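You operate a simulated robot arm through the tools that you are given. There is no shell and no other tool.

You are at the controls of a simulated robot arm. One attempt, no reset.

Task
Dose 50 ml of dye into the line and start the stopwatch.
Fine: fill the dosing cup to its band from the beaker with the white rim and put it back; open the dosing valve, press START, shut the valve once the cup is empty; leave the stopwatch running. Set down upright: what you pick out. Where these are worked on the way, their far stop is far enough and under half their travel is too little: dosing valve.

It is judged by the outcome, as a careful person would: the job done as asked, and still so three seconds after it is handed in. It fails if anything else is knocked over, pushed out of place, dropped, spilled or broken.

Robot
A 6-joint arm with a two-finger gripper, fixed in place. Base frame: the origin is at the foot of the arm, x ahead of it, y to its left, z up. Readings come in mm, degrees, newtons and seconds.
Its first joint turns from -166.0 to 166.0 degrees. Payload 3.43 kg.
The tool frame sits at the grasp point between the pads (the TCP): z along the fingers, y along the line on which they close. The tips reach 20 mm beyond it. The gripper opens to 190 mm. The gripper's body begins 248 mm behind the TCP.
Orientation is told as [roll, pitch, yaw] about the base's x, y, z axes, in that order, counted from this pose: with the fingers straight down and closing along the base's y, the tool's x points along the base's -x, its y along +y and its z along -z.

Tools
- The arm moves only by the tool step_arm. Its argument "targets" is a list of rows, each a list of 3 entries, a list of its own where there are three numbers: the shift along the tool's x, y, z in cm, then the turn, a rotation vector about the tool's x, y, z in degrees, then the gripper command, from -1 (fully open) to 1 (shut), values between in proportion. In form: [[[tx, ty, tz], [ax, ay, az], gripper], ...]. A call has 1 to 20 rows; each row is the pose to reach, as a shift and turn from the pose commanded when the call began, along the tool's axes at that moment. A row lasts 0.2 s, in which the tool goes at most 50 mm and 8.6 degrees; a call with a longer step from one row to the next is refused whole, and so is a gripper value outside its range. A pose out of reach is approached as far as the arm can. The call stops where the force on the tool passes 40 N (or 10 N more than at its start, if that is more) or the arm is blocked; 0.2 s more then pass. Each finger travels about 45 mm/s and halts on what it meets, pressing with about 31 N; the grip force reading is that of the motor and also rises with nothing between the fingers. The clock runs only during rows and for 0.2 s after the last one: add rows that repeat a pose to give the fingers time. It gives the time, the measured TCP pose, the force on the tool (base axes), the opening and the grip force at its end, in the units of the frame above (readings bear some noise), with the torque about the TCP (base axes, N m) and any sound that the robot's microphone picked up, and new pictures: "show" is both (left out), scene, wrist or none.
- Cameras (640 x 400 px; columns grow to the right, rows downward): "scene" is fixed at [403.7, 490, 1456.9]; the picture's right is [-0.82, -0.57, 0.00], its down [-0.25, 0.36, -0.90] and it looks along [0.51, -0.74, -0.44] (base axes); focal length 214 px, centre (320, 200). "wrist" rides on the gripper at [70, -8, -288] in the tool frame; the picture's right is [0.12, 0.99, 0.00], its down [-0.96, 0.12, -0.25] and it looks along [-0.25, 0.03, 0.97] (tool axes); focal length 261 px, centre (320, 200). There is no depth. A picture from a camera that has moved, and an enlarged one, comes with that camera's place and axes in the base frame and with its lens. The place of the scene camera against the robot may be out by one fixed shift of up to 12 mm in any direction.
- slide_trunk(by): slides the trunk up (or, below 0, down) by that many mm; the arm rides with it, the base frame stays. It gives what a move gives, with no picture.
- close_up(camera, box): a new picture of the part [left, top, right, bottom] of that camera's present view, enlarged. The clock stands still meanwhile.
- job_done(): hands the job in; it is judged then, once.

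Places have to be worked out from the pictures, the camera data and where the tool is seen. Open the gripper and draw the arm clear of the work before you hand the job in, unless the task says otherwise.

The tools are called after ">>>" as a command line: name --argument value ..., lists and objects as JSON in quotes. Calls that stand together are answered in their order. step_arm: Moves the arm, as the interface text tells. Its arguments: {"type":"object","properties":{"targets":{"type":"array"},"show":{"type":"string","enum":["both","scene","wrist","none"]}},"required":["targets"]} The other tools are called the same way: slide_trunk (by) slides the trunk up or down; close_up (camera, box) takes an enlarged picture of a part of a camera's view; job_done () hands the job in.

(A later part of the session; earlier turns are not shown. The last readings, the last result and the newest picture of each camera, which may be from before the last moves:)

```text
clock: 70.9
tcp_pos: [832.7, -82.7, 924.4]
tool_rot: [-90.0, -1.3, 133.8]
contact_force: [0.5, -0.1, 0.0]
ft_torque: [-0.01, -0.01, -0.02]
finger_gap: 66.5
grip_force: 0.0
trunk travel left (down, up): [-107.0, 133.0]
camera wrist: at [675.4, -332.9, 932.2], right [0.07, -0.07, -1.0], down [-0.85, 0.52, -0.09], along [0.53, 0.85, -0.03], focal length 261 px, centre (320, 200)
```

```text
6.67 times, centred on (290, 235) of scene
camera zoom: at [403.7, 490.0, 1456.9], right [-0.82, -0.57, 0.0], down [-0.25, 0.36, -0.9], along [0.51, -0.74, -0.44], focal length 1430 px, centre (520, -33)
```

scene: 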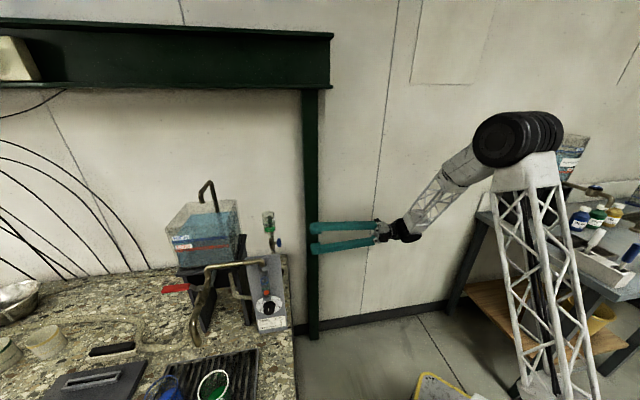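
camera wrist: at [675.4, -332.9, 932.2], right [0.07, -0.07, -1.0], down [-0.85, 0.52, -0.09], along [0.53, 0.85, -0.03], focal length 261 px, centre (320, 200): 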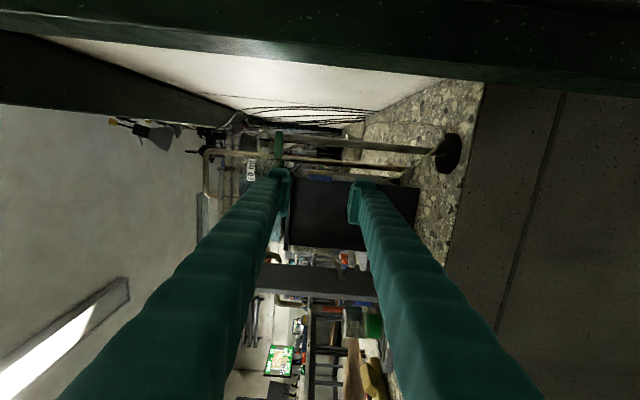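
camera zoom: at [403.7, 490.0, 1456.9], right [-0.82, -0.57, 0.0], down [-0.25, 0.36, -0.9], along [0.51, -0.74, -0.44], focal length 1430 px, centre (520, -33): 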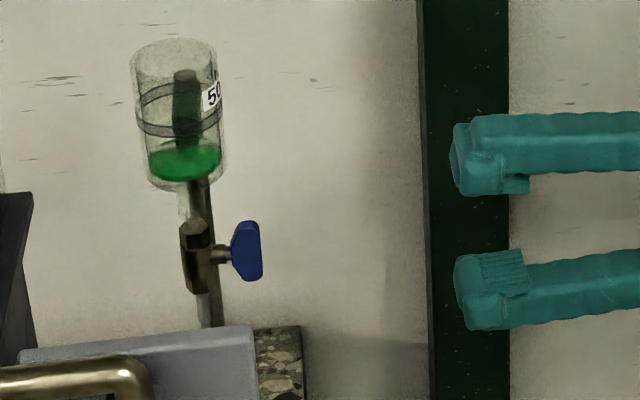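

The wing is vertical (open) and the cup is down to ≈15 ml. I swing over to the stopwatch now: unrolling and pitching the tool to point straight down, closing the fingers, on an arc that stays on the robot's side of the panel.

>>> step_arm --targets '[[[-3.21, -1.79, -2.21], [-3.65, 3.65, 3.65], 0.5], [[-6.42, -3.59, -4.42], [-7.3, 7.3, 7.3], 0.7], [[-9.63, -5.38, -6.63], [-10.95, 10.95, 10.95], 0.9], [[-13.34, -5.69, -5.3], [-14.6, 14.6, 14.6], 1], [[-17.05, -6.0, -3.98], [-18.24, 18.24, 18.24], 1], [[-20.76, -6.32, -2.66], [-21.9, 21.9, 21.9], 1], [[-24.47, -6.63, -1.33], [-25.5, 25.5, 25.5], 1], [[-28.18, -6.94, 0], [-29.2, 29.2, 29.2], 1], [[-32.03, -6.45, 2.6], [-32.8, 32.8, 32.8], 1], [[-35.88, -5.96, 5.19], [-36.5, 36.5, 36.5], 1], [[-39.74, -5.47, 7.79], [-40.1, 40.1, 40.1], 1], [[-43.6, -4.98, 10.38], [-43.8, 43.8, 43.8], 1], [[-47.44, -4.49, 12.98], [-47.4, 47.4, 47.4], 1], [[-50.1, -2.92, 16.3], [-51.1, 51.1, 51.1], 1], [[-52.8, -1.36, 19.6], [-54.7, 54.7, 54.7], 1], [[-55.5, 0.2, 22.9], [-58.4, 58.4, 58.4], 1], [[-58.1, 1.77, 26.2], [-62.0, 62.0, 62.0], 1], [[-58.9, 4.8, 28.7], [-65.7, 65.7, 65.7], 1], [[-59.7, 7.8, 31.2], [-69.3, 69.3, 69.3], 1], [[-59.7, 7.8, 31.2], [-69.3, 69.3, 69.3], 1]]'

>>> close_up --camera "scene" --box '[250, 205, 290, 265]'

```text
clock: 75.1
tcp_pos: [624.8, 590.2, 855.3]
tool_rot: [15.2, -1.7, 40.5]
contact_force: [-1.0, -0.3, 1.4]
ft_torque: [0.02, -0.25, -0.1]
finger_gap: 0.0
grip_force: 30.9
out of reach, approached as far as the arm can: row 10, 11, 12, 13, 14, 15, 16, 17, 18, 19, 20
trunk travel left (down, up): [-107.0, 133.0]
camera wrist: at [620.6, 475.5, 1127.6], right [-0.72, 0.65, 0.26], down [0.69, 0.65, 0.3], along [0.02, 0.39, -0.92], focal length 261 px, centre (320, 200)
```

scene: 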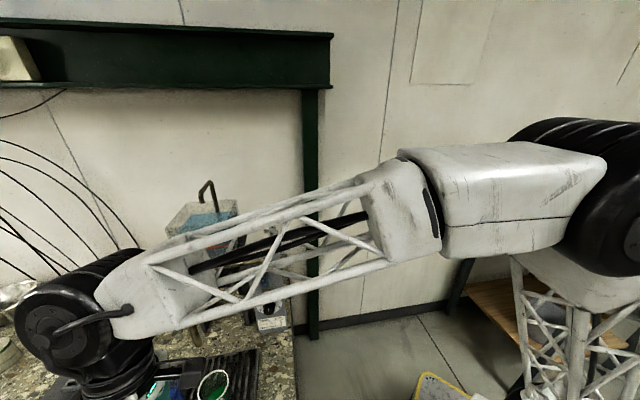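
wrist: 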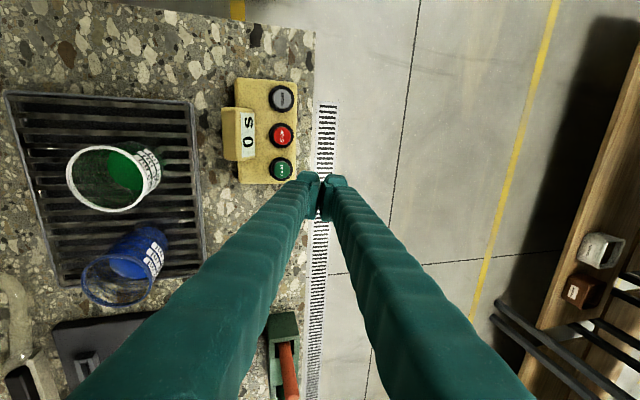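

```text
6.67 times, centred on (270, 235) of scene
camera zoom: at [403.7, 490.0, 1456.9], right [-0.82, -0.57, 0.0], down [-0.25, 0.36, -0.9], along [0.51, -0.74, -0.44], focal length 1430 px, centre (653, -33)
```

zoom: 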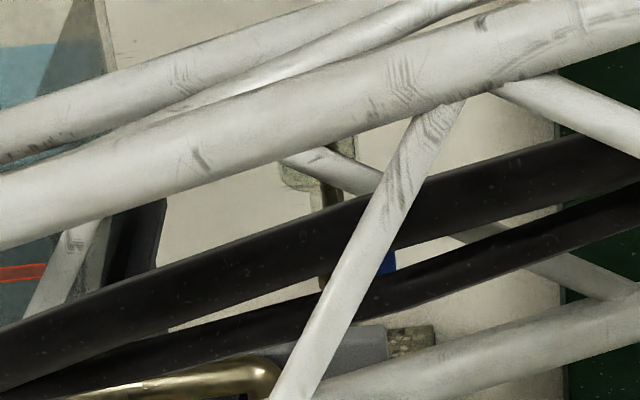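

The arm reached (625, 590, 855) but with a 15° residual lean. I correct the lean and centre over START at ≈(644, 567).

>>> step_arm --targets '[[[0.01, -0.96, -0.26], [5.1, 0, 0], 1], [[0.03, -1.93, -0.52], [10.2, 0, 0], 1], [[0.04, -2.89, -0.78], [15.3, 0, 0], 1], [[0.04, -2.89, -0.78], [15.3, 0, 0], 1]]'

>>> close_up --camera "wrist" --box '[230, 60, 410, 240]'

```text
clock: 76.1
tcp_pos: [628.7, 577.4, 837.4]
tool_rot: [14.8, -3.5, 38.8]
contact_force: [0.1, 0.0, -0.1]
ft_torque: [-0.01, 0.01, 0.01]
finger_gap: 0.1
grip_force: 30.2
out of reach, approached as far as the arm can: row 1, 2, 3, 4
trunk travel left (down, up): [-107.0, 133.0]
camera wrist: at [612.3, 460.0, 1109.0], right [-0.71, 0.66, 0.24], down [0.7, 0.63, 0.33], along [0.06, 0.4, -0.91], focal length 261 px, centre (320, 200)
```

scene: 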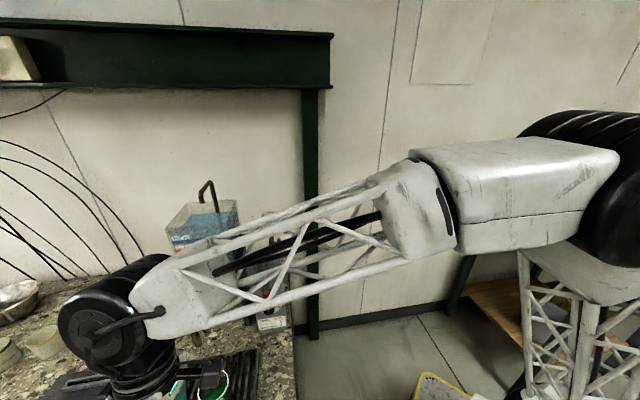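
wrist: 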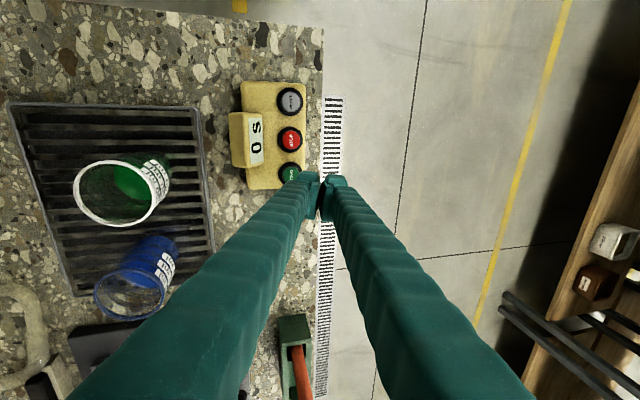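

```text
2.22 times, centred on (320, 150) of wrist
camera zoom: at [612.3, 460.0, 1109.0], right [-0.71, 0.66, 0.24], down [0.7, 0.63, 0.33], along [0.06, 0.4, -0.91], focal length 579 px, centre (320, 311)
```

zoom: 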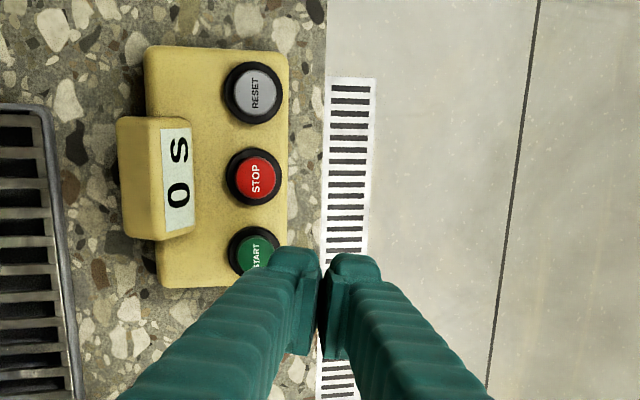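

A wrist joint seems to be at its limit, holding a 15° lean. I test whether pure translations are free here with a small move up and toward START.

>>> step_arm --targets '[[[0.0, -1.0, -2.0], [0, 0, 0], 1], [[0.0, -1.0, -2.0], [0, 0, 0], 1]]' --show "none"

```text
clock: 76.7
tcp_pos: [636.3, 565.2, 854.3]
tool_rot: [14.8, -3.5, 38.8]
contact_force: [0.5, 0.9, 0.4]
ft_torque: [0.03, 0.01, -0.01]
finger_gap: 0.0
grip_force: 31.0
trunk travel left (down, up): [-107.0, 133.0]
```

Pure translation is free, so I can press with this slight lean. I take a fresh close look to pin START's place.

>>> close_up --camera "wrist" --box '[240, 60, 400, 240]'

>>> close_up --camera "scene" --box '[60, 330, 260, 400]'

```text
2.22 times, centred on (320, 150) of wrist
camera zoom: at [621.0, 446.4, 1124.6], right [-0.71, 0.66, 0.25], down [0.7, 0.63, 0.33], along [0.06, 0.4, -0.91], focal length 579 px, centre (320, 311)
```

zoom: 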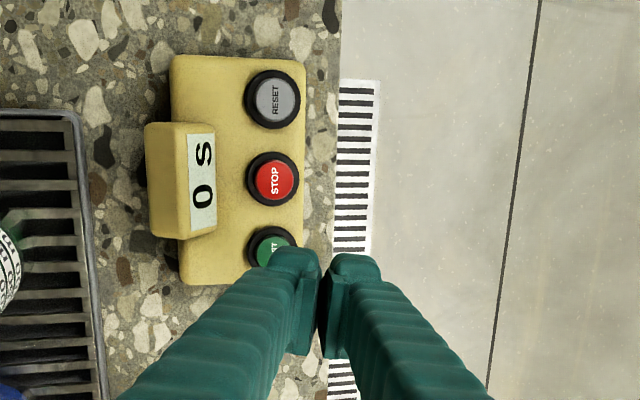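

```text
3.20 times, centred on (160, 365) of scene
camera zoom: at [403.7, 490.0, 1456.9], right [-0.82, -0.57, 0.0], down [-0.25, 0.36, -0.9], along [0.51, -0.74, -0.44], focal length 686 px, centre (832, -328)
```

zoom: 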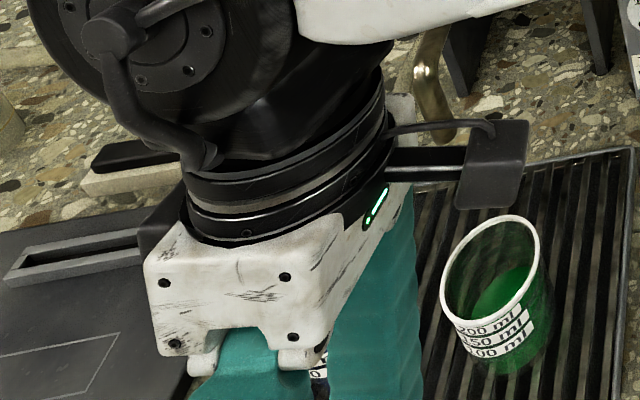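

START is at ≈(641, 565). I lower the leaning fingertip edge over it to about 15 mm above the button.

>>> step_arm --targets '[[[-0.03, -0.1, 3.0], [0, 0, 0], 1], [[-0.05, -0.8, 6.0], [0, 0, 0], 1], [[-0.07, -1.5, 8.9], [0, 0, 0], 1], [[-0.07, -1.5, 8.9], [0, 0, 0], 1]]'

>>> close_up --camera "wrist" --box '[240, 100, 400, 240]'

>>> close_up --camera "scene" --box '[60, 330, 260, 400]'

```text
clock: 77.7
tcp_pos: [636.5, 576.6, 765.2]
tool_rot: [14.6, -3.5, 38.7]
contact_force: [-1.0, -0.1, -0.1]
ft_torque: [0.0, 0.0, 0.01]
finger_gap: 0.0
grip_force: 31.7
trunk travel left (down, up): [-107.0, 133.0]
camera wrist: at [619.9, 457.2, 1036.3], right [-0.71, 0.66, 0.24], down [0.7, 0.63, 0.33], along [0.06, 0.4, -0.91], focal length 261 px, centre (320, 200)
```

scene: 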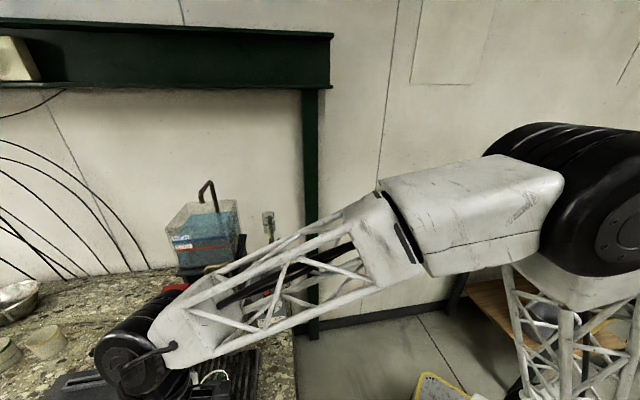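
wrist: 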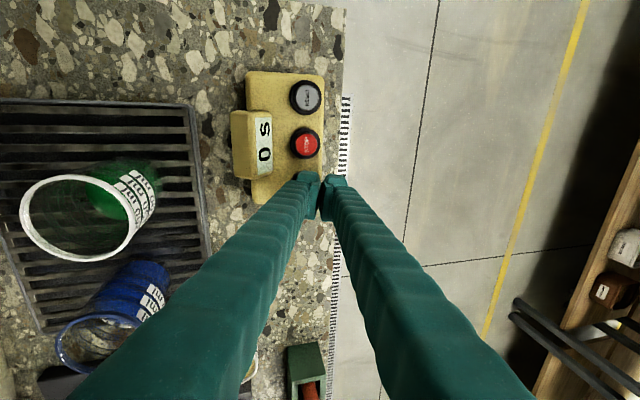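

```text
2.86 times, centred on (320, 170) of wrist
camera zoom: at [619.9, 457.2, 1036.3], right [-0.71, 0.66, 0.24], down [0.7, 0.63, 0.33], along [0.06, 0.4, -0.91], focal length 745 px, centre (320, 286)
```

zoom: 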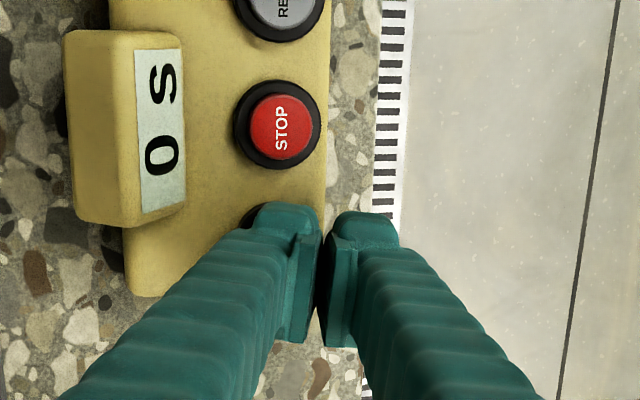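

```text
3.20 times, centred on (160, 365) of scene
camera zoom: at [403.7, 490.0, 1456.9], right [-0.82, -0.57, 0.0], down [-0.25, 0.36, -0.9], along [0.51, -0.74, -0.44], focal length 686 px, centre (832, -328)
```

zoom: 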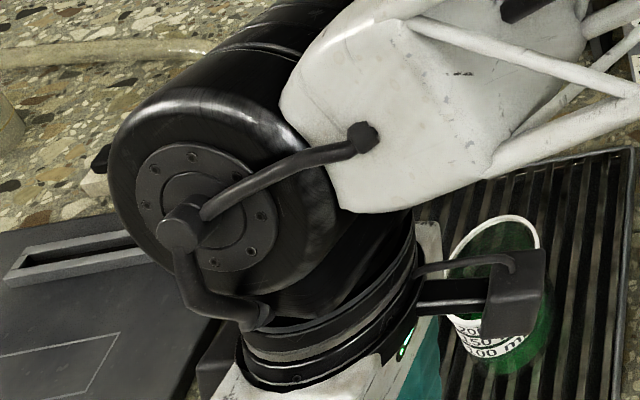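

The lower finger edge lies across START (≈4 mm off its centre) with ≈15 mm clearance from STOP. I press down in 3 mm steps; the call halts itself on force.

>>> step_arm --targets '[[[0.04, -0.15, 0.58], [0, 0, 0], 1], [[0.06, -0.22, 0.87], [0, 0, 0], 1], [[0.08, -0.3, 1.16], [0, 0, 0], 1], [[0.09, -0.37, 1.44], [0, 0, 0], 1], [[0.11, -0.45, 1.73], [0, 0, 0], 1]]' --show "wrist"

>>> close_up --camera "wrist" --box '[240, 100, 400, 240]'

```text
clock: 78.5
tcp_pos: [636.3, 574.5, 758.5]
tool_rot: [14.7, -3.8, 38.7]
contact_force: [-5.3, -6.3, 22.0]
ft_torque: [-0.43, 0.18, -0.1]
finger_gap: 0.0
grip_force: 30.6
trunk travel left (down, up): [-107.0, 133.0]
heard: click
stopped in row 4: the force on the tool passed its limit at 45 N (the readings are from after the stop); the commanded pose is now the measured one
camera wrist: at [619.1, 456.7, 1029.2], right [-0.71, 0.66, 0.24], down [0.7, 0.63, 0.33], along [0.07, 0.41, -0.91], focal length 261 px, centre (320, 200)
```

wrist: 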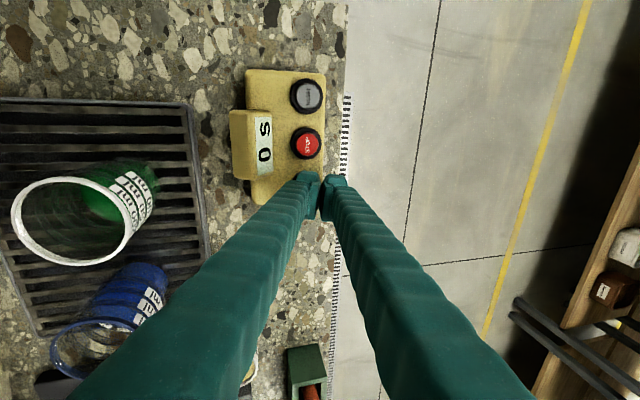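

```text
2.86 times, centred on (320, 170) of wrist
camera zoom: at [619.1, 456.7, 1029.2], right [-0.71, 0.66, 0.24], down [0.7, 0.63, 0.33], along [0.07, 0.41, -0.91], focal length 745 px, centre (320, 286)
```

zoom: 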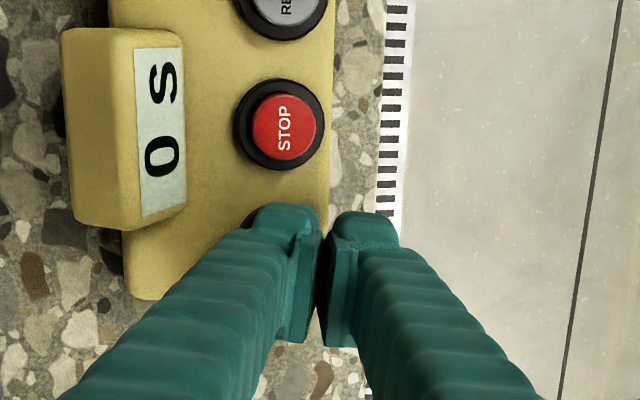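

I heard a click at START. I lift straight off and check whether the display counts.

>>> step_arm --targets '[[[-0.06, 0.25, -0.96], [0, 0, 0], 1], [[-0.25, 1.0, -3.85], [0, 0, 0], 1], [[-0.5, 1.99, -7.7], [0, 0, 0], 1], [[-0.5, 1.99, -7.7], [0, 0, 0], 1]]' --show "wrist"

>>> close_up --camera "wrist" --box '[220, 50, 360, 220]'

```text
clock: 79.5
tcp_pos: [635.0, 576.2, 835.9]
tool_rot: [14.8, -3.6, 38.7]
contact_force: [-0.5, -0.7, 0.5]
ft_torque: [-0.03, -0.04, 0.0]
finger_gap: 0.0
grip_force: 31.2
trunk travel left (down, up): [-107.0, 133.0]
camera wrist: at [618.8, 457.5, 1107.0], right [-0.71, 0.66, 0.24], down [0.7, 0.63, 0.33], along [0.07, 0.4, -0.91], focal length 261 px, centre (320, 200)
```

wrist: 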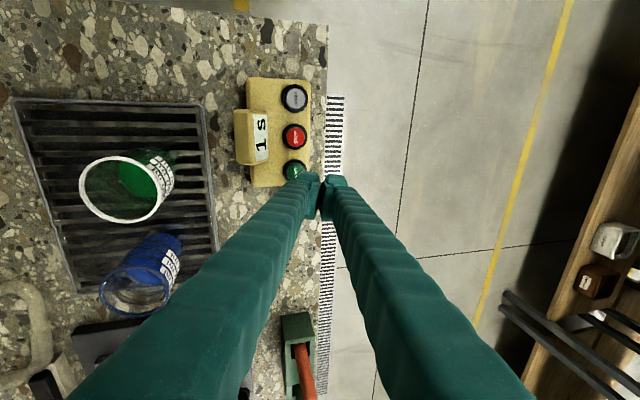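

```text
2.35 times, centred on (290, 135) of wrist
camera zoom: at [618.8, 457.5, 1107.0], right [-0.71, 0.66, 0.24], down [0.7, 0.63, 0.33], along [0.07, 0.4, -0.91], focal length 613 px, centre (391, 353)
```

zoom: 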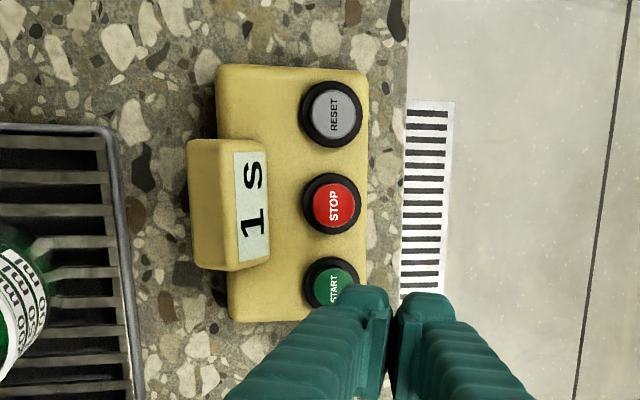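

The display shows 1 S – the stopwatch is running. I head back toward the valve along the same arc in two parts, rotating the tool back toward its earlier orientation; first to about (640, 120, 1000).

>>> step_arm --targets '[[[1.38, -0.38, -3.07], [3.7, -3.1, -4.2], 1], [[2.75, -0.76, -6.13], [7.4, -6.25, -8.4], 1], [[4.13, -1.14, -9.2], [11.1, -9.4, -12.6], 0.8], [[7.08, -3.61, -11.57], [14.8, -12.5, -16.8], 0.5], [[10.03, -6.08, -13.93], [18.5, -15.6, -21.05], 0.3], [[12.97, -8.54, -16.3], [22.1, -18.75, -25.3], 0.3], [[15.92, -11.01, -18.66], [25.8, -21.9, -29.5], 0.3], [[18.14, -14.82, -20.2], [29.5, -25.0, -33.7], 0.3], [[20.37, -18.63, -21.73], [33.2, -28.1, -37.9], 0.3], [[22.59, -22.45, -23.27], [36.9, -31.25, -42.1], 0.3], [[24.82, -26.26, -24.8], [40.6, -34.4, -46.3], 0.3], [[27.04, -30.07, -26.34], [44.3, -37.5, -50.5], 0.3], [[27.04, -30.07, -26.34], [44.3, -37.5, -50.5], 0.3]]'

>>> close_up --camera "scene" --box '[250, 200, 300, 265]'

```text
clock: 82.3
tcp_pos: [641.8, 120.2, 997.4]
tool_rot: [-51.0, -25.1, 98.5]
contact_force: [0.3, -0.7, -0.1]
ft_torque: [-0.02, 0.0, 0.01]
finger_gap: 66.5
grip_force: 0.1
out of reach, approached as far as the arm can: row 1, 2, 3, 4, 5, 6, 7, 8, 9
trunk travel left (down, up): [-107.0, 133.0]
camera wrist: at [447.9, -54.0, 1136.8], right [-0.65, 0.12, -0.75], down [-0.39, 0.79, 0.47], along [0.65, 0.59, -0.47], focal length 261 px, centre (320, 200)
```

scene: 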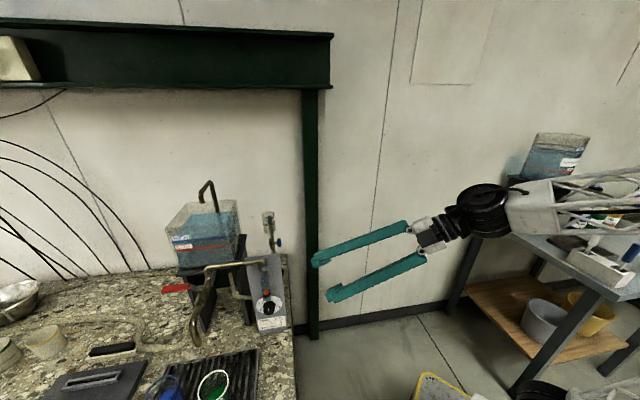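
wrist: 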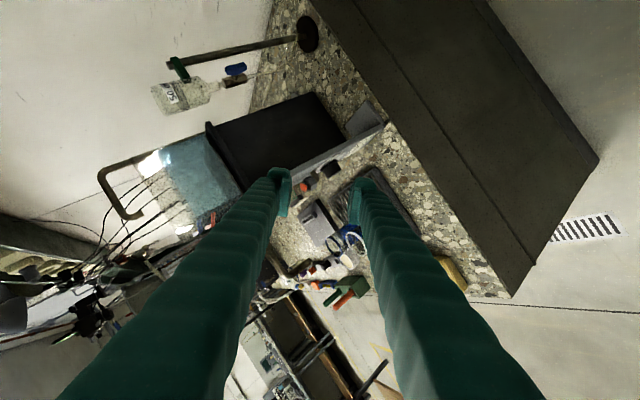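

```text
6.15 times, centred on (275, 232) of scene
camera zoom: at [403.7, 490.0, 1456.9], right [-0.82, -0.57, 0.0], down [-0.25, 0.36, -0.9], along [0.51, -0.74, -0.44], focal length 1320 px, centre (597, 0)
```

zoom: 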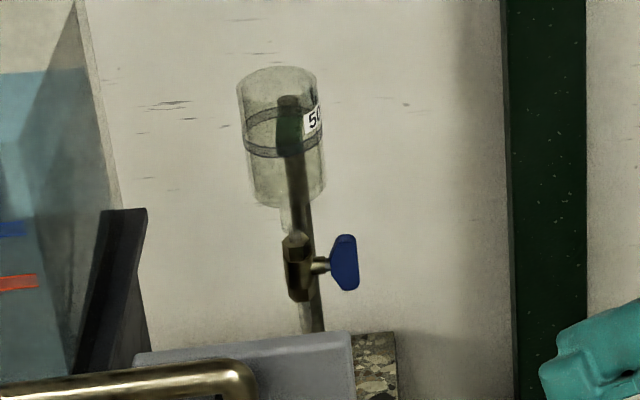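

The cup is empty and the wing still vertical (open). I continue the arc to the pre-approach spot ≈(833, -81, 922) behind the handle, fingers above and below its axis.

>>> step_arm --targets '[[[3.56, -1.64, 0], [3.71, -3.11, -4.36], 0.3], [[7.12, -3.27, 0], [7.43, -6.23, -8.7], 0.3], [[10.7, -4.9, 0], [11.1, -9.3, -13.1], 0.3], [[14.2, -6.5, 0], [14.9, -12.5, -17.5], 0.3], [[17.8, -8.2, -0.1], [18.6, -15.6, -21.8], 0.3], [[19.8, -9.5, 3.5], [22.3, -18.7, -26.2], 0.3], [[21.7, -10.9, 7.1], [26.0, -21.8, -30.5], 0.3], [[23.7, -12.2, 10.7], [29.7, -24.9, -34.9], 0.3], [[23.7, -12.2, 10.7], [29.7, -24.9, -34.9], 0.3]]'

>>> close_up --camera "wrist" --box '[240, 120, 400, 280]'

>>> close_up --camera "scene" --box '[250, 205, 330, 265]'

```text
clock: 84.3
tcp_pos: [831.7, -82.2, 920.4]
tool_rot: [-90.3, 0.1, 133.8]
contact_force: [-0.4, -0.4, 0.6]
ft_torque: [0.04, -0.04, 0.0]
finger_gap: 66.8
grip_force: 0.0
trunk travel left (down, up): [-107.0, 133.0]
camera wrist: at [674.2, -331.5, 927.9], right [0.09, -0.08, -0.99], down [-0.84, 0.52, -0.12], along [0.53, 0.85, -0.03], focal length 261 px, centre (320, 200)
```

scene: 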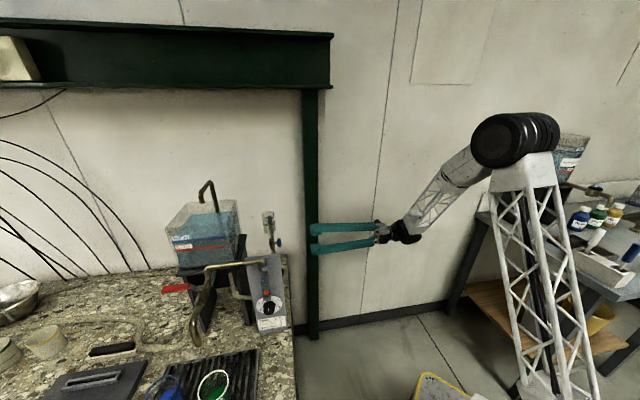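
wrist: 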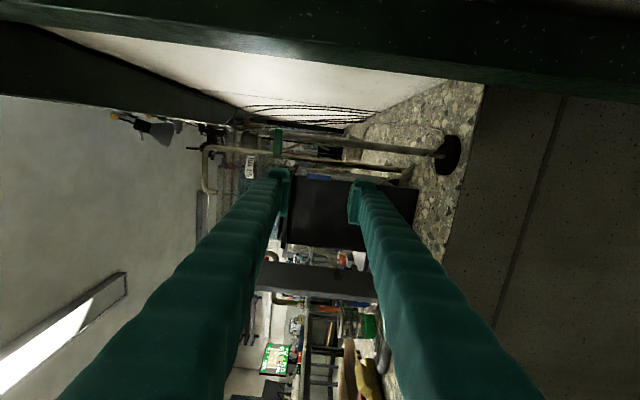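

```text
2.50 times, centred on (320, 200) of wrist
camera zoom: at [674.2, -331.5, 927.9], right [0.09, -0.08, -0.99], down [-0.84, 0.52, -0.12], along [0.53, 0.85, -0.03], focal length 652 px, centre (320, 200)
```

zoom: 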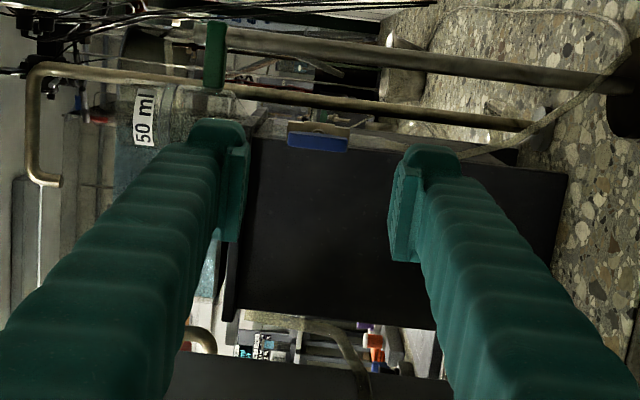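

```text
6.67 times, centred on (290, 235) of scene
camera zoom: at [403.7, 490.0, 1456.9], right [-0.82, -0.57, 0.0], down [-0.25, 0.36, -0.9], along [0.51, -0.74, -0.44], focal length 1430 px, centre (520, -33)
```

zoom: 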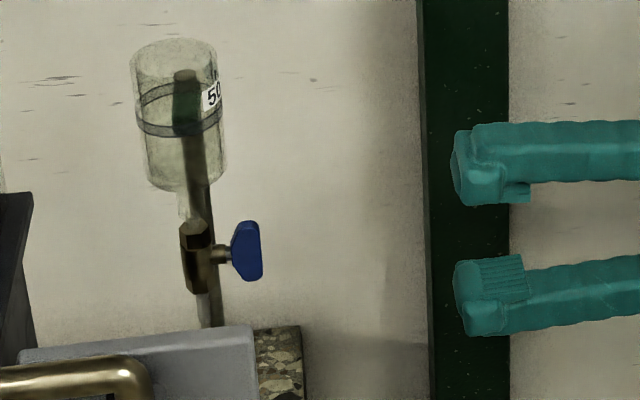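

The tool is lined up with the vertical wing to within about 1 mm. I advance 100 mm, then check.

>>> step_arm --targets '[[[0, -0.03, 3.5], [0, 0, 0], 0.3], [[0, -0.05, 7.0], [0, 0, 0], 0.3], [[0.02, -0.07, 10.0], [0, 0, 0], 0.3], [[0.02, -0.07, 10.0], [0, 0, 0], 0.3]]' --show "none"

>>> close_up --camera "wrist" --box '[240, 120, 400, 280]'

>>> close_up --camera "scene" --box '[250, 205, 330, 265]'

```text
clock: 85.3
tcp_pos: [907.5, -12.1, 923.4]
tool_rot: [-90.2, 0.1, 133.9]
contact_force: [0.0, 0.5, -0.4]
ft_torque: [0.01, -0.01, -0.01]
finger_gap: 66.4
grip_force: 0.1
trunk travel left (down, up): [-107.0, 133.0]
```

```text
2.50 times, centred on (320, 200) of wrist
camera zoom: at [748.3, -261.7, 930.1], right [0.09, -0.08, -0.99], down [-0.84, 0.52, -0.12], along [0.53, 0.85, -0.03], focal length 652 px, centre (320, 200)
```

zoom: 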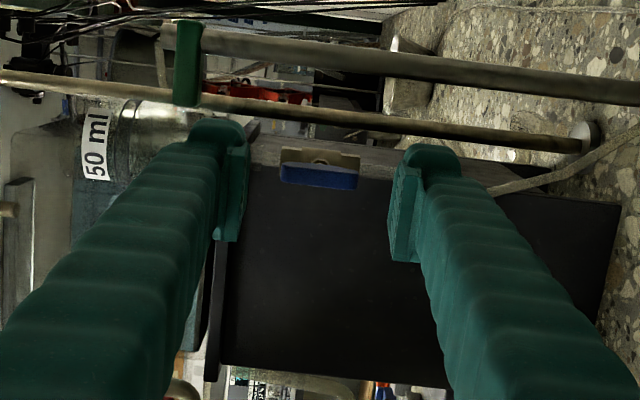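

```text
6.67 times, centred on (290, 235) of scene
camera zoom: at [403.7, 490.0, 1456.9], right [-0.82, -0.57, 0.0], down [-0.25, 0.36, -0.9], along [0.51, -0.74, -0.44], focal length 1430 px, centre (520, -33)
```

zoom: 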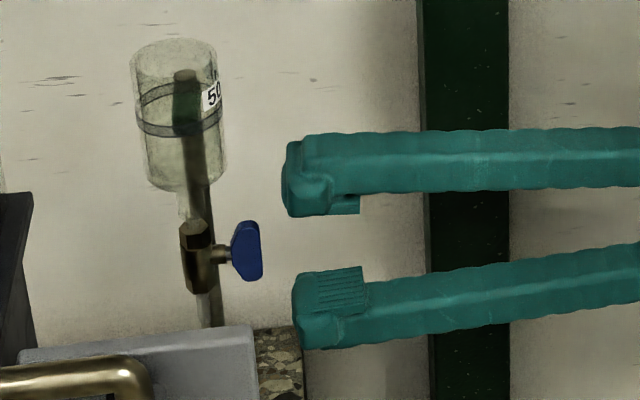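

Still well centred. I advance the last 28 mm and close on the wing's ends (top and bottom).

>>> step_arm --targets '[[[0.1, 0.0, 1.4], [0, 0, 0], 0.3], [[0.2, 0.03, 2.8], [0, 0, 0], 0.3], [[0.2, 0.03, 2.85], [0, 0, 0], 0.45], [[0.2, 0.03, 2.85], [0, 0, 0], 0.65], [[0.2, 0.03, 2.85], [0, 0, 0], 0.65], [[0.2, 0.03, 2.85], [0, 0, 0], 0.65]]' --show "none"

>>> close_up --camera "wrist" --box '[240, 120, 400, 280]'

>>> close_up --camera "scene" --box '[250, 205, 330, 265]'

```text
clock: 86.8
tcp_pos: [927.8, 7.4, 923.1]
tool_rot: [-90.2, 0.2, 133.9]
contact_force: [7.4, 0.7, 15.0]
ft_torque: [0.11, -0.04, 0.04]
finger_gap: 39.0
grip_force: 45.0
trunk travel left (down, up): [-107.0, 133.0]
```

```text
2.50 times, centred on (320, 200) of wrist
camera zoom: at [770.0, -241.8, 930.0], right [0.09, -0.08, -0.99], down [-0.84, 0.52, -0.12], along [0.53, 0.85, -0.03], focal length 652 px, centre (320, 200)
```

zoom: 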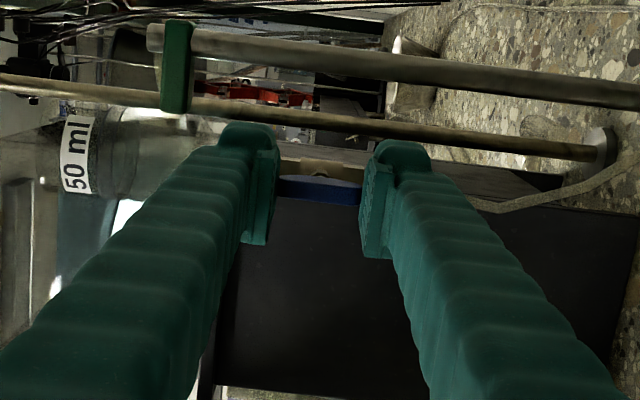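

```text
6.67 times, centred on (290, 235) of scene
camera zoom: at [403.7, 490.0, 1456.9], right [-0.82, -0.57, 0.0], down [-0.25, 0.36, -0.9], along [0.51, -0.74, -0.44], focal length 1430 px, centre (520, -33)
```

zoom: 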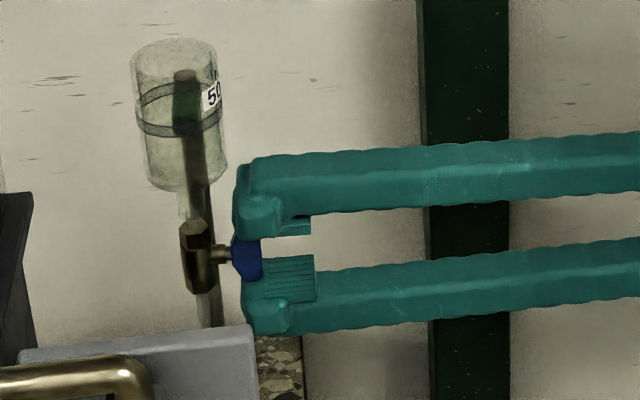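

The wing is held again. I relax the 15 N vertical load (1.2 mm up) and start turning back clockwise by 18°.

>>> step_arm --targets '[[[0, -0.12, 0], [0, 0, 0], 0.65], [[0, -0.12, 0], [0, 0, 6], 0.65], [[0, -0.11, 0], [0, 0, 12], 0.65], [[0, -0.1, 0], [0, 0, 18], 0.65]]' --show "none"

```text
clock: 87.8
tcp_pos: [927.7, 7.7, 923.2]
tool_rot: [-90.3, -18.0, 134.0]
contact_force: [2.7, 0.5, 7.9]
ft_torque: [-0.04, 0.05, -0.22]
finger_gap: 39.2
grip_force: 44.8
trunk travel left (down, up): [-107.0, 133.0]
```

Turning freely with low forces. I continue another 24°.

>>> step_arm --targets '[[[0, 0, 0], [0, 0, 6], 0.65], [[0, 0, 0], [0, 0, 12], 0.65], [[0, 0, 0], [0, 0, 18], 0.65], [[0, 0, 0], [0, 0, 24], 0.65]]' --show "none"

```text
clock: 88.8
tcp_pos: [927.1, 7.8, 922.2]
tool_rot: [-90.3, -42.0, 134.0]
contact_force: [1.7, 4.0, 1.4]
ft_torque: [-0.22, 0.21, -0.21]
finger_gap: 38.8
grip_force: 45.4
trunk travel left (down, up): [-107.0, 133.0]
```

Forces remain tiny at 42°. Another 26°.

>>> step_arm --targets '[[[0, 0, 0], [0, 0, 6.5], 0.65], [[0, 0, 0], [0, 0, 13], 0.65], [[0, 0, 0], [0, 0, 19.5], 0.65], [[0, 0, 0], [0, 0, 26], 0.65]]' --show "none"

>>> close_up --camera "scene" --box '[250, 205, 330, 265]'

```text
clock: 89.8
tcp_pos: [928.4, 8.5, 922.1]
tool_rot: [-90.5, -68.0, 134.3]
contact_force: [-11.1, 3.6, -4.3]
ft_torque: [-0.33, 0.28, 0.02]
finger_gap: 39.1
grip_force: 45.5
trunk travel left (down, up): [-107.0, 133.0]
```

```text
6.67 times, centred on (290, 235) of scene
camera zoom: at [403.7, 490.0, 1456.9], right [-0.82, -0.57, 0.0], down [-0.25, 0.36, -0.9], along [0.51, -0.74, -0.44], focal length 1430 px, centre (520, -33)
```

zoom: 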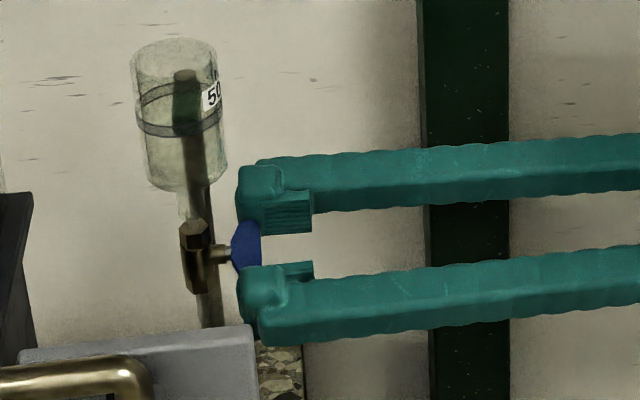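

At 68°; I finish the remaining 22° to bring the wing back to horizontal.

>>> step_arm --targets '[[[0.05, 0.05, 0], [0, 0, 6], 0.65], [[0.05, 0.05, 0], [0, 0, 12], 0.65], [[0.05, 0.05, 0], [0, 0, 18], 0.65], [[0.05, 0.05, 0], [0, 0, 22], 0.65], [[0.05, 0.05, 0], [0, 0, 23], 0.65]]'

>>> close_up --camera "scene" --box '[250, 205, 330, 265]'

>>> close_up --camera "wrist" --box '[240, 120, 400, 280]'

```text
clock: 91.0
tcp_pos: [927.0, 9.2, 921.2]
tool_rot: [100.5, -89.0, -56.7]
contact_force: [-16.8, 7.9, -5.4]
ft_torque: [-0.31, -0.6, 0.23]
finger_gap: 38.9
grip_force: 45.0
trunk travel left (down, up): [-107.0, 133.0]
camera wrist: at [726.2, -195.8, 850.4], right [-0.69, 0.72, -0.1], down [-0.25, -0.1, 0.96], along [0.68, 0.69, 0.25], focal length 261 px, centre (320, 200)
```

scene: 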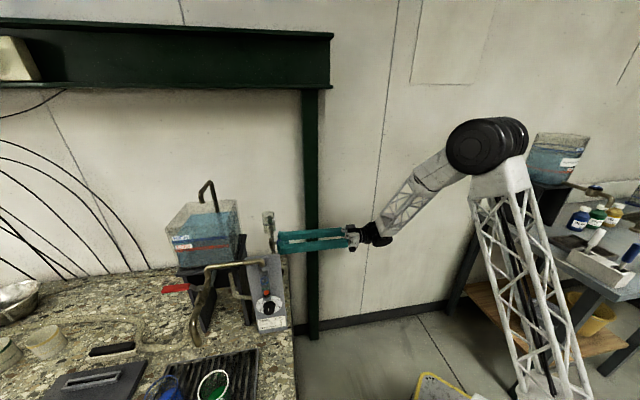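
wrist: 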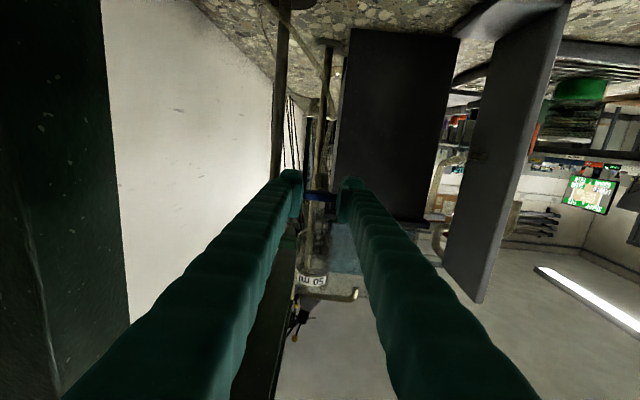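

```text
6.67 times, centred on (290, 235) of scene
camera zoom: at [403.7, 490.0, 1456.9], right [-0.82, -0.57, 0.0], down [-0.25, 0.36, -0.9], along [0.51, -0.74, -0.44], focal length 1430 px, centre (520, -33)
```

zoom: 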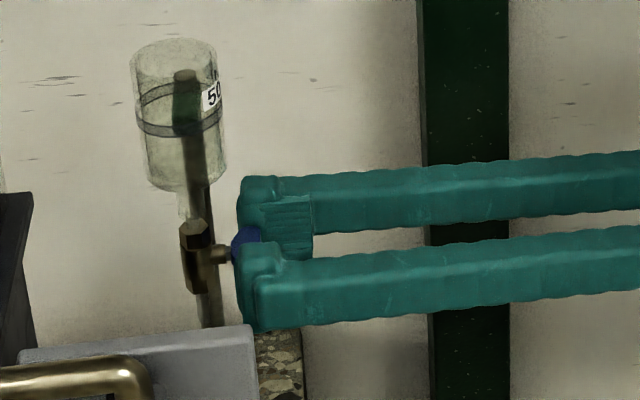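

```text
2.50 times, centred on (320, 200) of wrist
camera zoom: at [726.2, -195.8, 850.4], right [-0.69, 0.72, -0.1], down [-0.25, -0.1, 0.96], along [0.68, 0.69, 0.25], focal length 652 px, centre (320, 200)
```

zoom: 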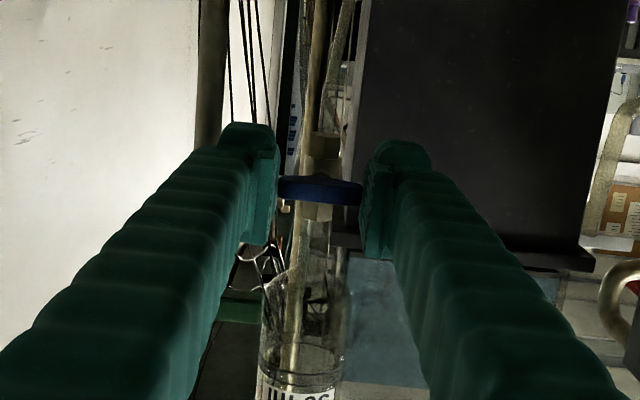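

The wing is horizontal again with torque against its stop: the valve is shut. I relax slightly to the left, open the fingers and back straight out.

>>> step_arm --targets '[[[0, 0.12, 0], [0, 0, 0], 0.65], [[0, 0.12, 0], [0, 0, 0], 0.5], [[0, 0.1, 0], [0, 0, 0], 0.3], [[0, 0.1, 0], [0, 0, 0], 0.3], [[0, 0.1, -2.0], [0, 0, 0], 0.3], [[0, 0.1, -5.5], [0, 0, 0], 0.3], [[0, 0.1, -10.0], [0, 0, 0], 0.3], [[0, 0.1, -14.0], [0, 0, 0], 0.3]]'

>>> close_up --camera "scene" --box '[250, 200, 300, 265]'

>>> close_up --camera "wrist" --box '[240, 80, 400, 240]'

```text
clock: 92.8
tcp_pos: [825.2, -86.1, 920.5]
tool_rot: [102.1, -89.1, -58.1]
contact_force: [0.4, 1.1, 0.1]
ft_torque: [0.03, -0.03, -0.03]
finger_gap: 66.8
grip_force: 0.2
trunk travel left (down, up): [-107.0, 133.0]
camera wrist: at [624.3, -290.3, 848.3], right [-0.69, 0.72, -0.1], down [-0.25, -0.1, 0.96], along [0.68, 0.69, 0.25], focal length 261 px, centre (320, 200)
```

scene: 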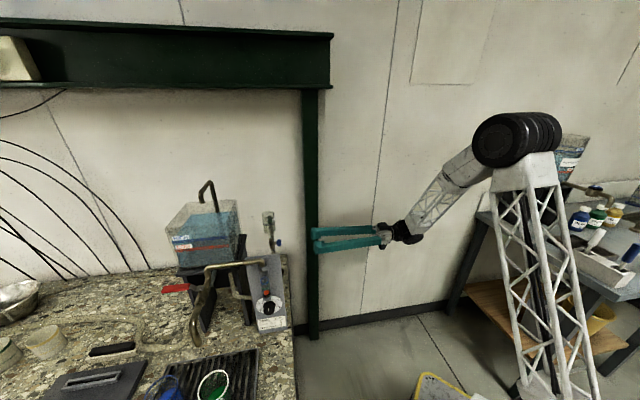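
wrist: 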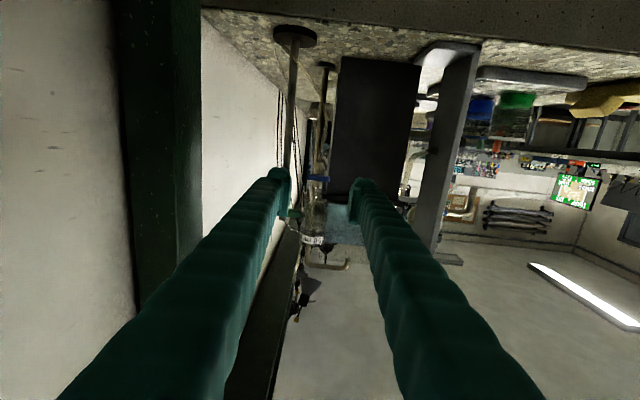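

```text
6.15 times, centred on (275, 232) of scene
camera zoom: at [403.7, 490.0, 1456.9], right [-0.82, -0.57, 0.0], down [-0.25, 0.36, -0.9], along [0.51, -0.74, -0.44], focal length 1320 px, centre (597, 0)
```

zoom: 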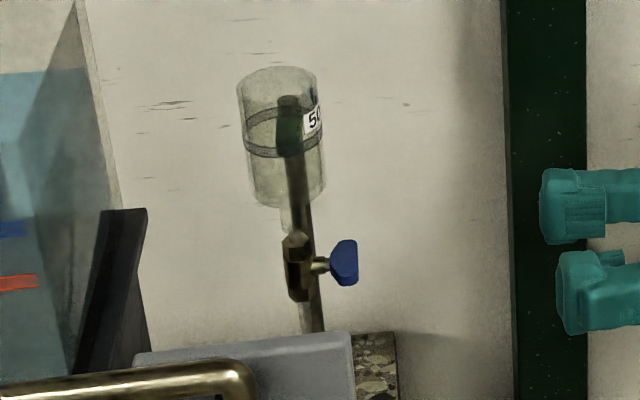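

```text
2.50 times, centred on (320, 160) of wrist
camera zoom: at [624.3, -290.3, 848.3], right [-0.69, 0.72, -0.1], down [-0.25, -0.1, 0.96], along [0.68, 0.69, 0.25], focal length 652 px, centre (320, 300)
```

zoom: 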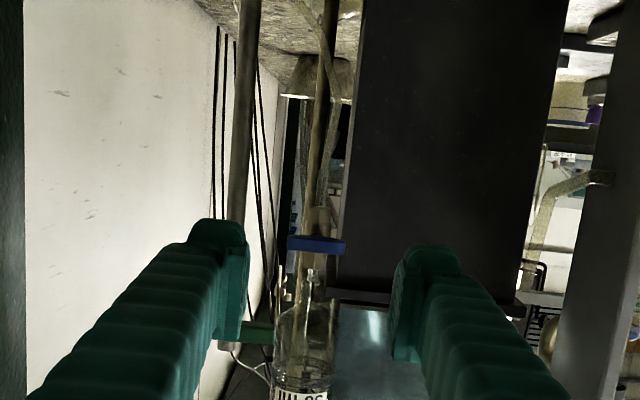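

The valve is shut, the cup is empty and nothing was disturbed. I back off further and rise, opening the gripper, on the way to a clear resting pose from which I can check everything.

>>> step_arm --targets '[[[-1.5, 0, -3.5], [0, 3, 0], 0.0], [[-4.5, 0, -6.5], [0, 8, 0], -0.3], [[-8.0, 0, -9.0], [0, 14, 0], -0.6], [[-11.5, 0, -11.5], [0, 20, 0], -1], [[-15.0, 0, -13.5], [0, 26, 0], -1], [[-18.0, 0, -15.3], [0, 31, 0], -1], [[-18.0, 0, -15.3], [0, 31, 0], -1]]'

```text
clock: 94.3
tcp_pos: [717.6, -194.8, 1101.1]
tool_rot: [1.8, -59.2, 42.3]
contact_force: [0.5, 0.2, 0.0]
ft_torque: [0.0, 0.03, -0.01]
finger_gap: 189.9
grip_force: 0.1
trunk travel left (down, up): [-107.0, 133.0]
camera wrist: at [520.1, -399.2, 1188.0], right [-0.73, 0.68, -0.09], down [0.13, 0.27, 0.95], along [0.67, 0.69, -0.29], focal length 261 px, centre (320, 200)
```

scene: 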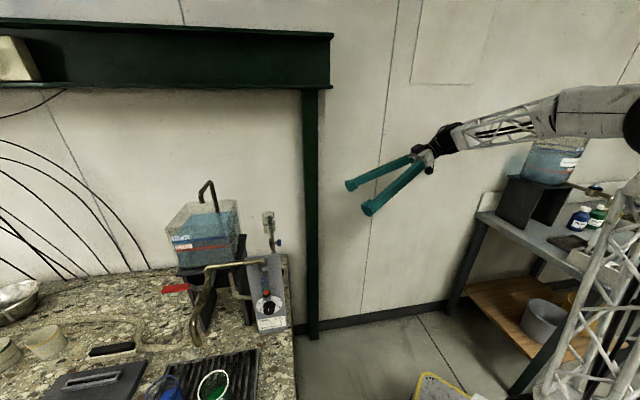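
wrist: 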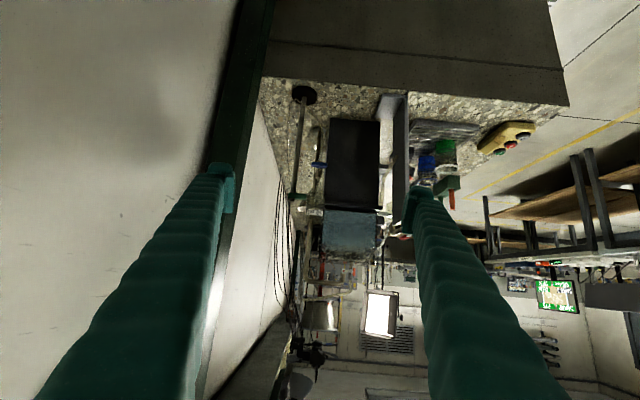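

The gripper is open and clear. I swing to a viewpoint over the bench's near end to check the beaker and that the stopwatch is still running.

>>> step_arm --targets '[[[-1.94, 4.1, 0.8], [0, 2.9, 0], -1], [[-3.88, 8.2, 1.6], [0, 5.8, 0], -1], [[-5.8, 12.3, 2.4], [0, 8.75, 0], -1], [[-7.8, 16.4, 3.2], [0, 11.7, 0], -1], [[-9.7, 20.5, 4.0], [0, 14.6, 0], -1], [[-11.6, 24.6, 4.8], [0, 17.5, 0], -1], [[-13.6, 28.7, 5.6], [0, 20.4, 0], -1], [[-15.5, 32.8, 6.4], [0, 23.3, 0], -1], [[-17.5, 36.9, 7.2], [0, 26.3, 0], -1], [[-19.4, 41.0, 8.0], [0, 29.2, 0], -1], [[-21.3, 45.1, 8.9], [0, 32.1, 0], -1], [[-23.3, 49.25, 9.7], [0, 35, 0], -1], [[-23.3, 49.25, 9.7], [0, 35, 0], -1]]'

>>> close_up --camera "wrist" --box '[260, 100, 420, 240]'

>>> close_up --camera "scene" --box '[140, 170, 300, 400]'

```text
clock: 97.2
tcp_pos: [536.0, 270.7, 1254.7]
tool_rot: [5.5, -26.2, 43.4]
contact_force: [0.0, -1.0, -0.7]
ft_torque: [0.04, 0.02, -0.02]
finger_gap: 189.9
grip_force: 0.1
out of reach, approached as far as the arm can: row 11, 12, 13
trunk travel left (down, up): [-107.0, 133.0]
camera wrist: at [423.0, 115.0, 1479.7], right [-0.79, 0.62, 0.03], down [0.48, 0.58, 0.66], along [0.39, 0.53, -0.75], focal length 261 px, centre (320, 200)
```

scene: 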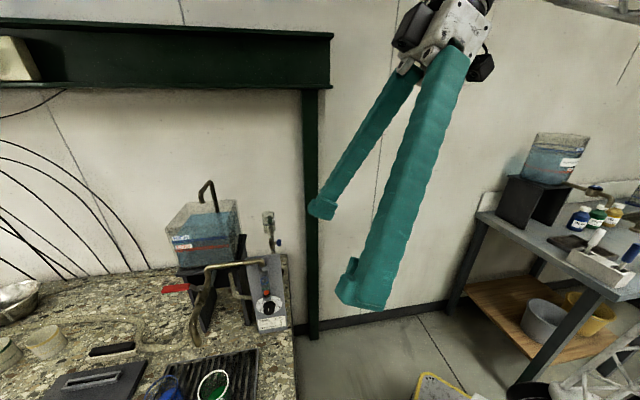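
wrist: 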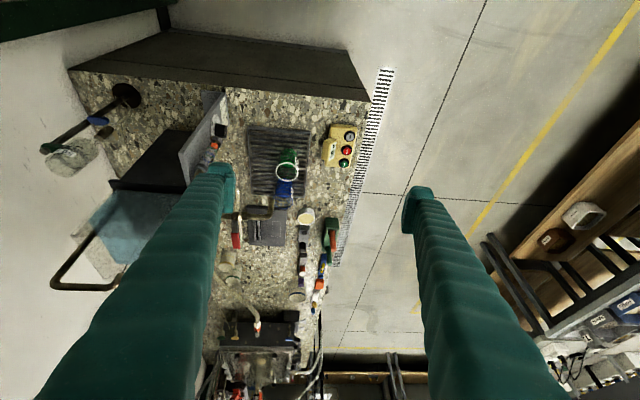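

```text
2.86 times, centred on (340, 170) of wrist
camera zoom: at [423.0, 115.0, 1479.7], right [-0.79, 0.62, 0.03], down [0.48, 0.58, 0.66], along [0.39, 0.53, -0.75], focal length 745 px, centre (263, 286)
```

zoom: 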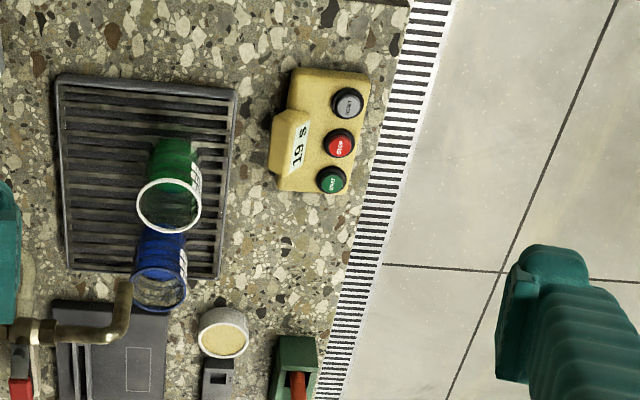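

```text
1.74 times, centred on (220, 285) of scene
camera zoom: at [403.7, 490.0, 1456.9], right [-0.82, -0.57, 0.0], down [-0.25, 0.36, -0.9], along [0.51, -0.74, -0.44], focal length 373 px, centre (494, 52)
```

zoom: 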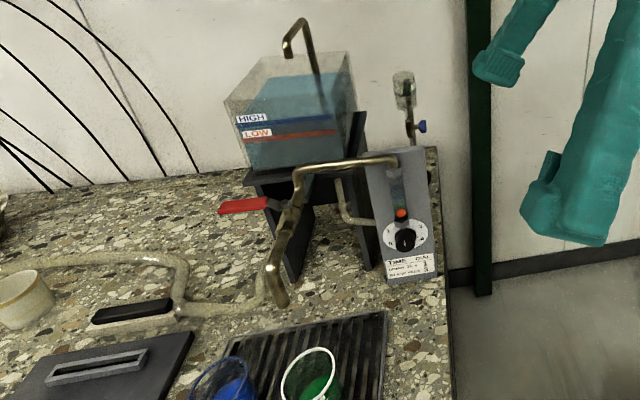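

The stopwatch reads 19 s and is running; both beakers stand upright on the tray. A final look around the cup and stand for spills before handing in.

>>> close_up --camera "wrist" --box '[30, 70, 230, 200]'

>>> close_up --camera "scene" --box '[250, 200, 300, 265]'

```text
3.08 times, centred on (130, 135) of wrist
camera zoom: at [423.0, 115.0, 1479.7], right [-0.79, 0.62, 0.03], down [0.48, 0.58, 0.66], along [0.39, 0.53, -0.75], focal length 802 px, centre (905, 400)
```

zoom: 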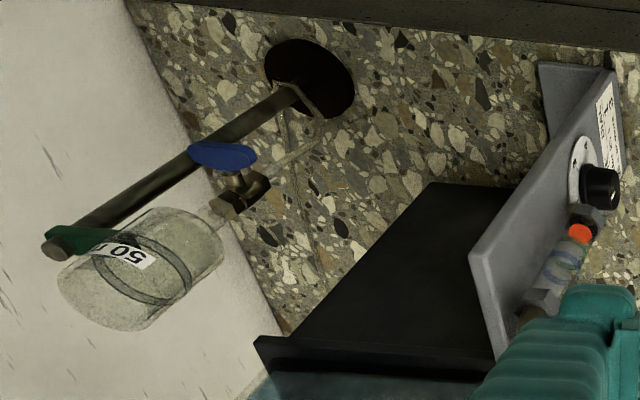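

```text
6.15 times, centred on (275, 232) of scene
camera zoom: at [403.7, 490.0, 1456.9], right [-0.82, -0.57, 0.0], down [-0.25, 0.36, -0.9], along [0.51, -0.74, -0.44], focal length 1320 px, centre (597, 0)
```

zoom: 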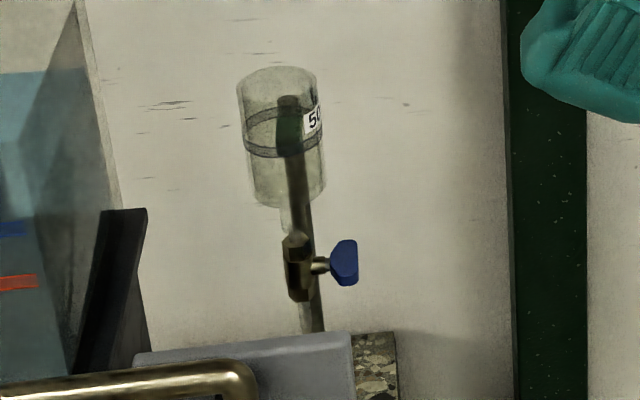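

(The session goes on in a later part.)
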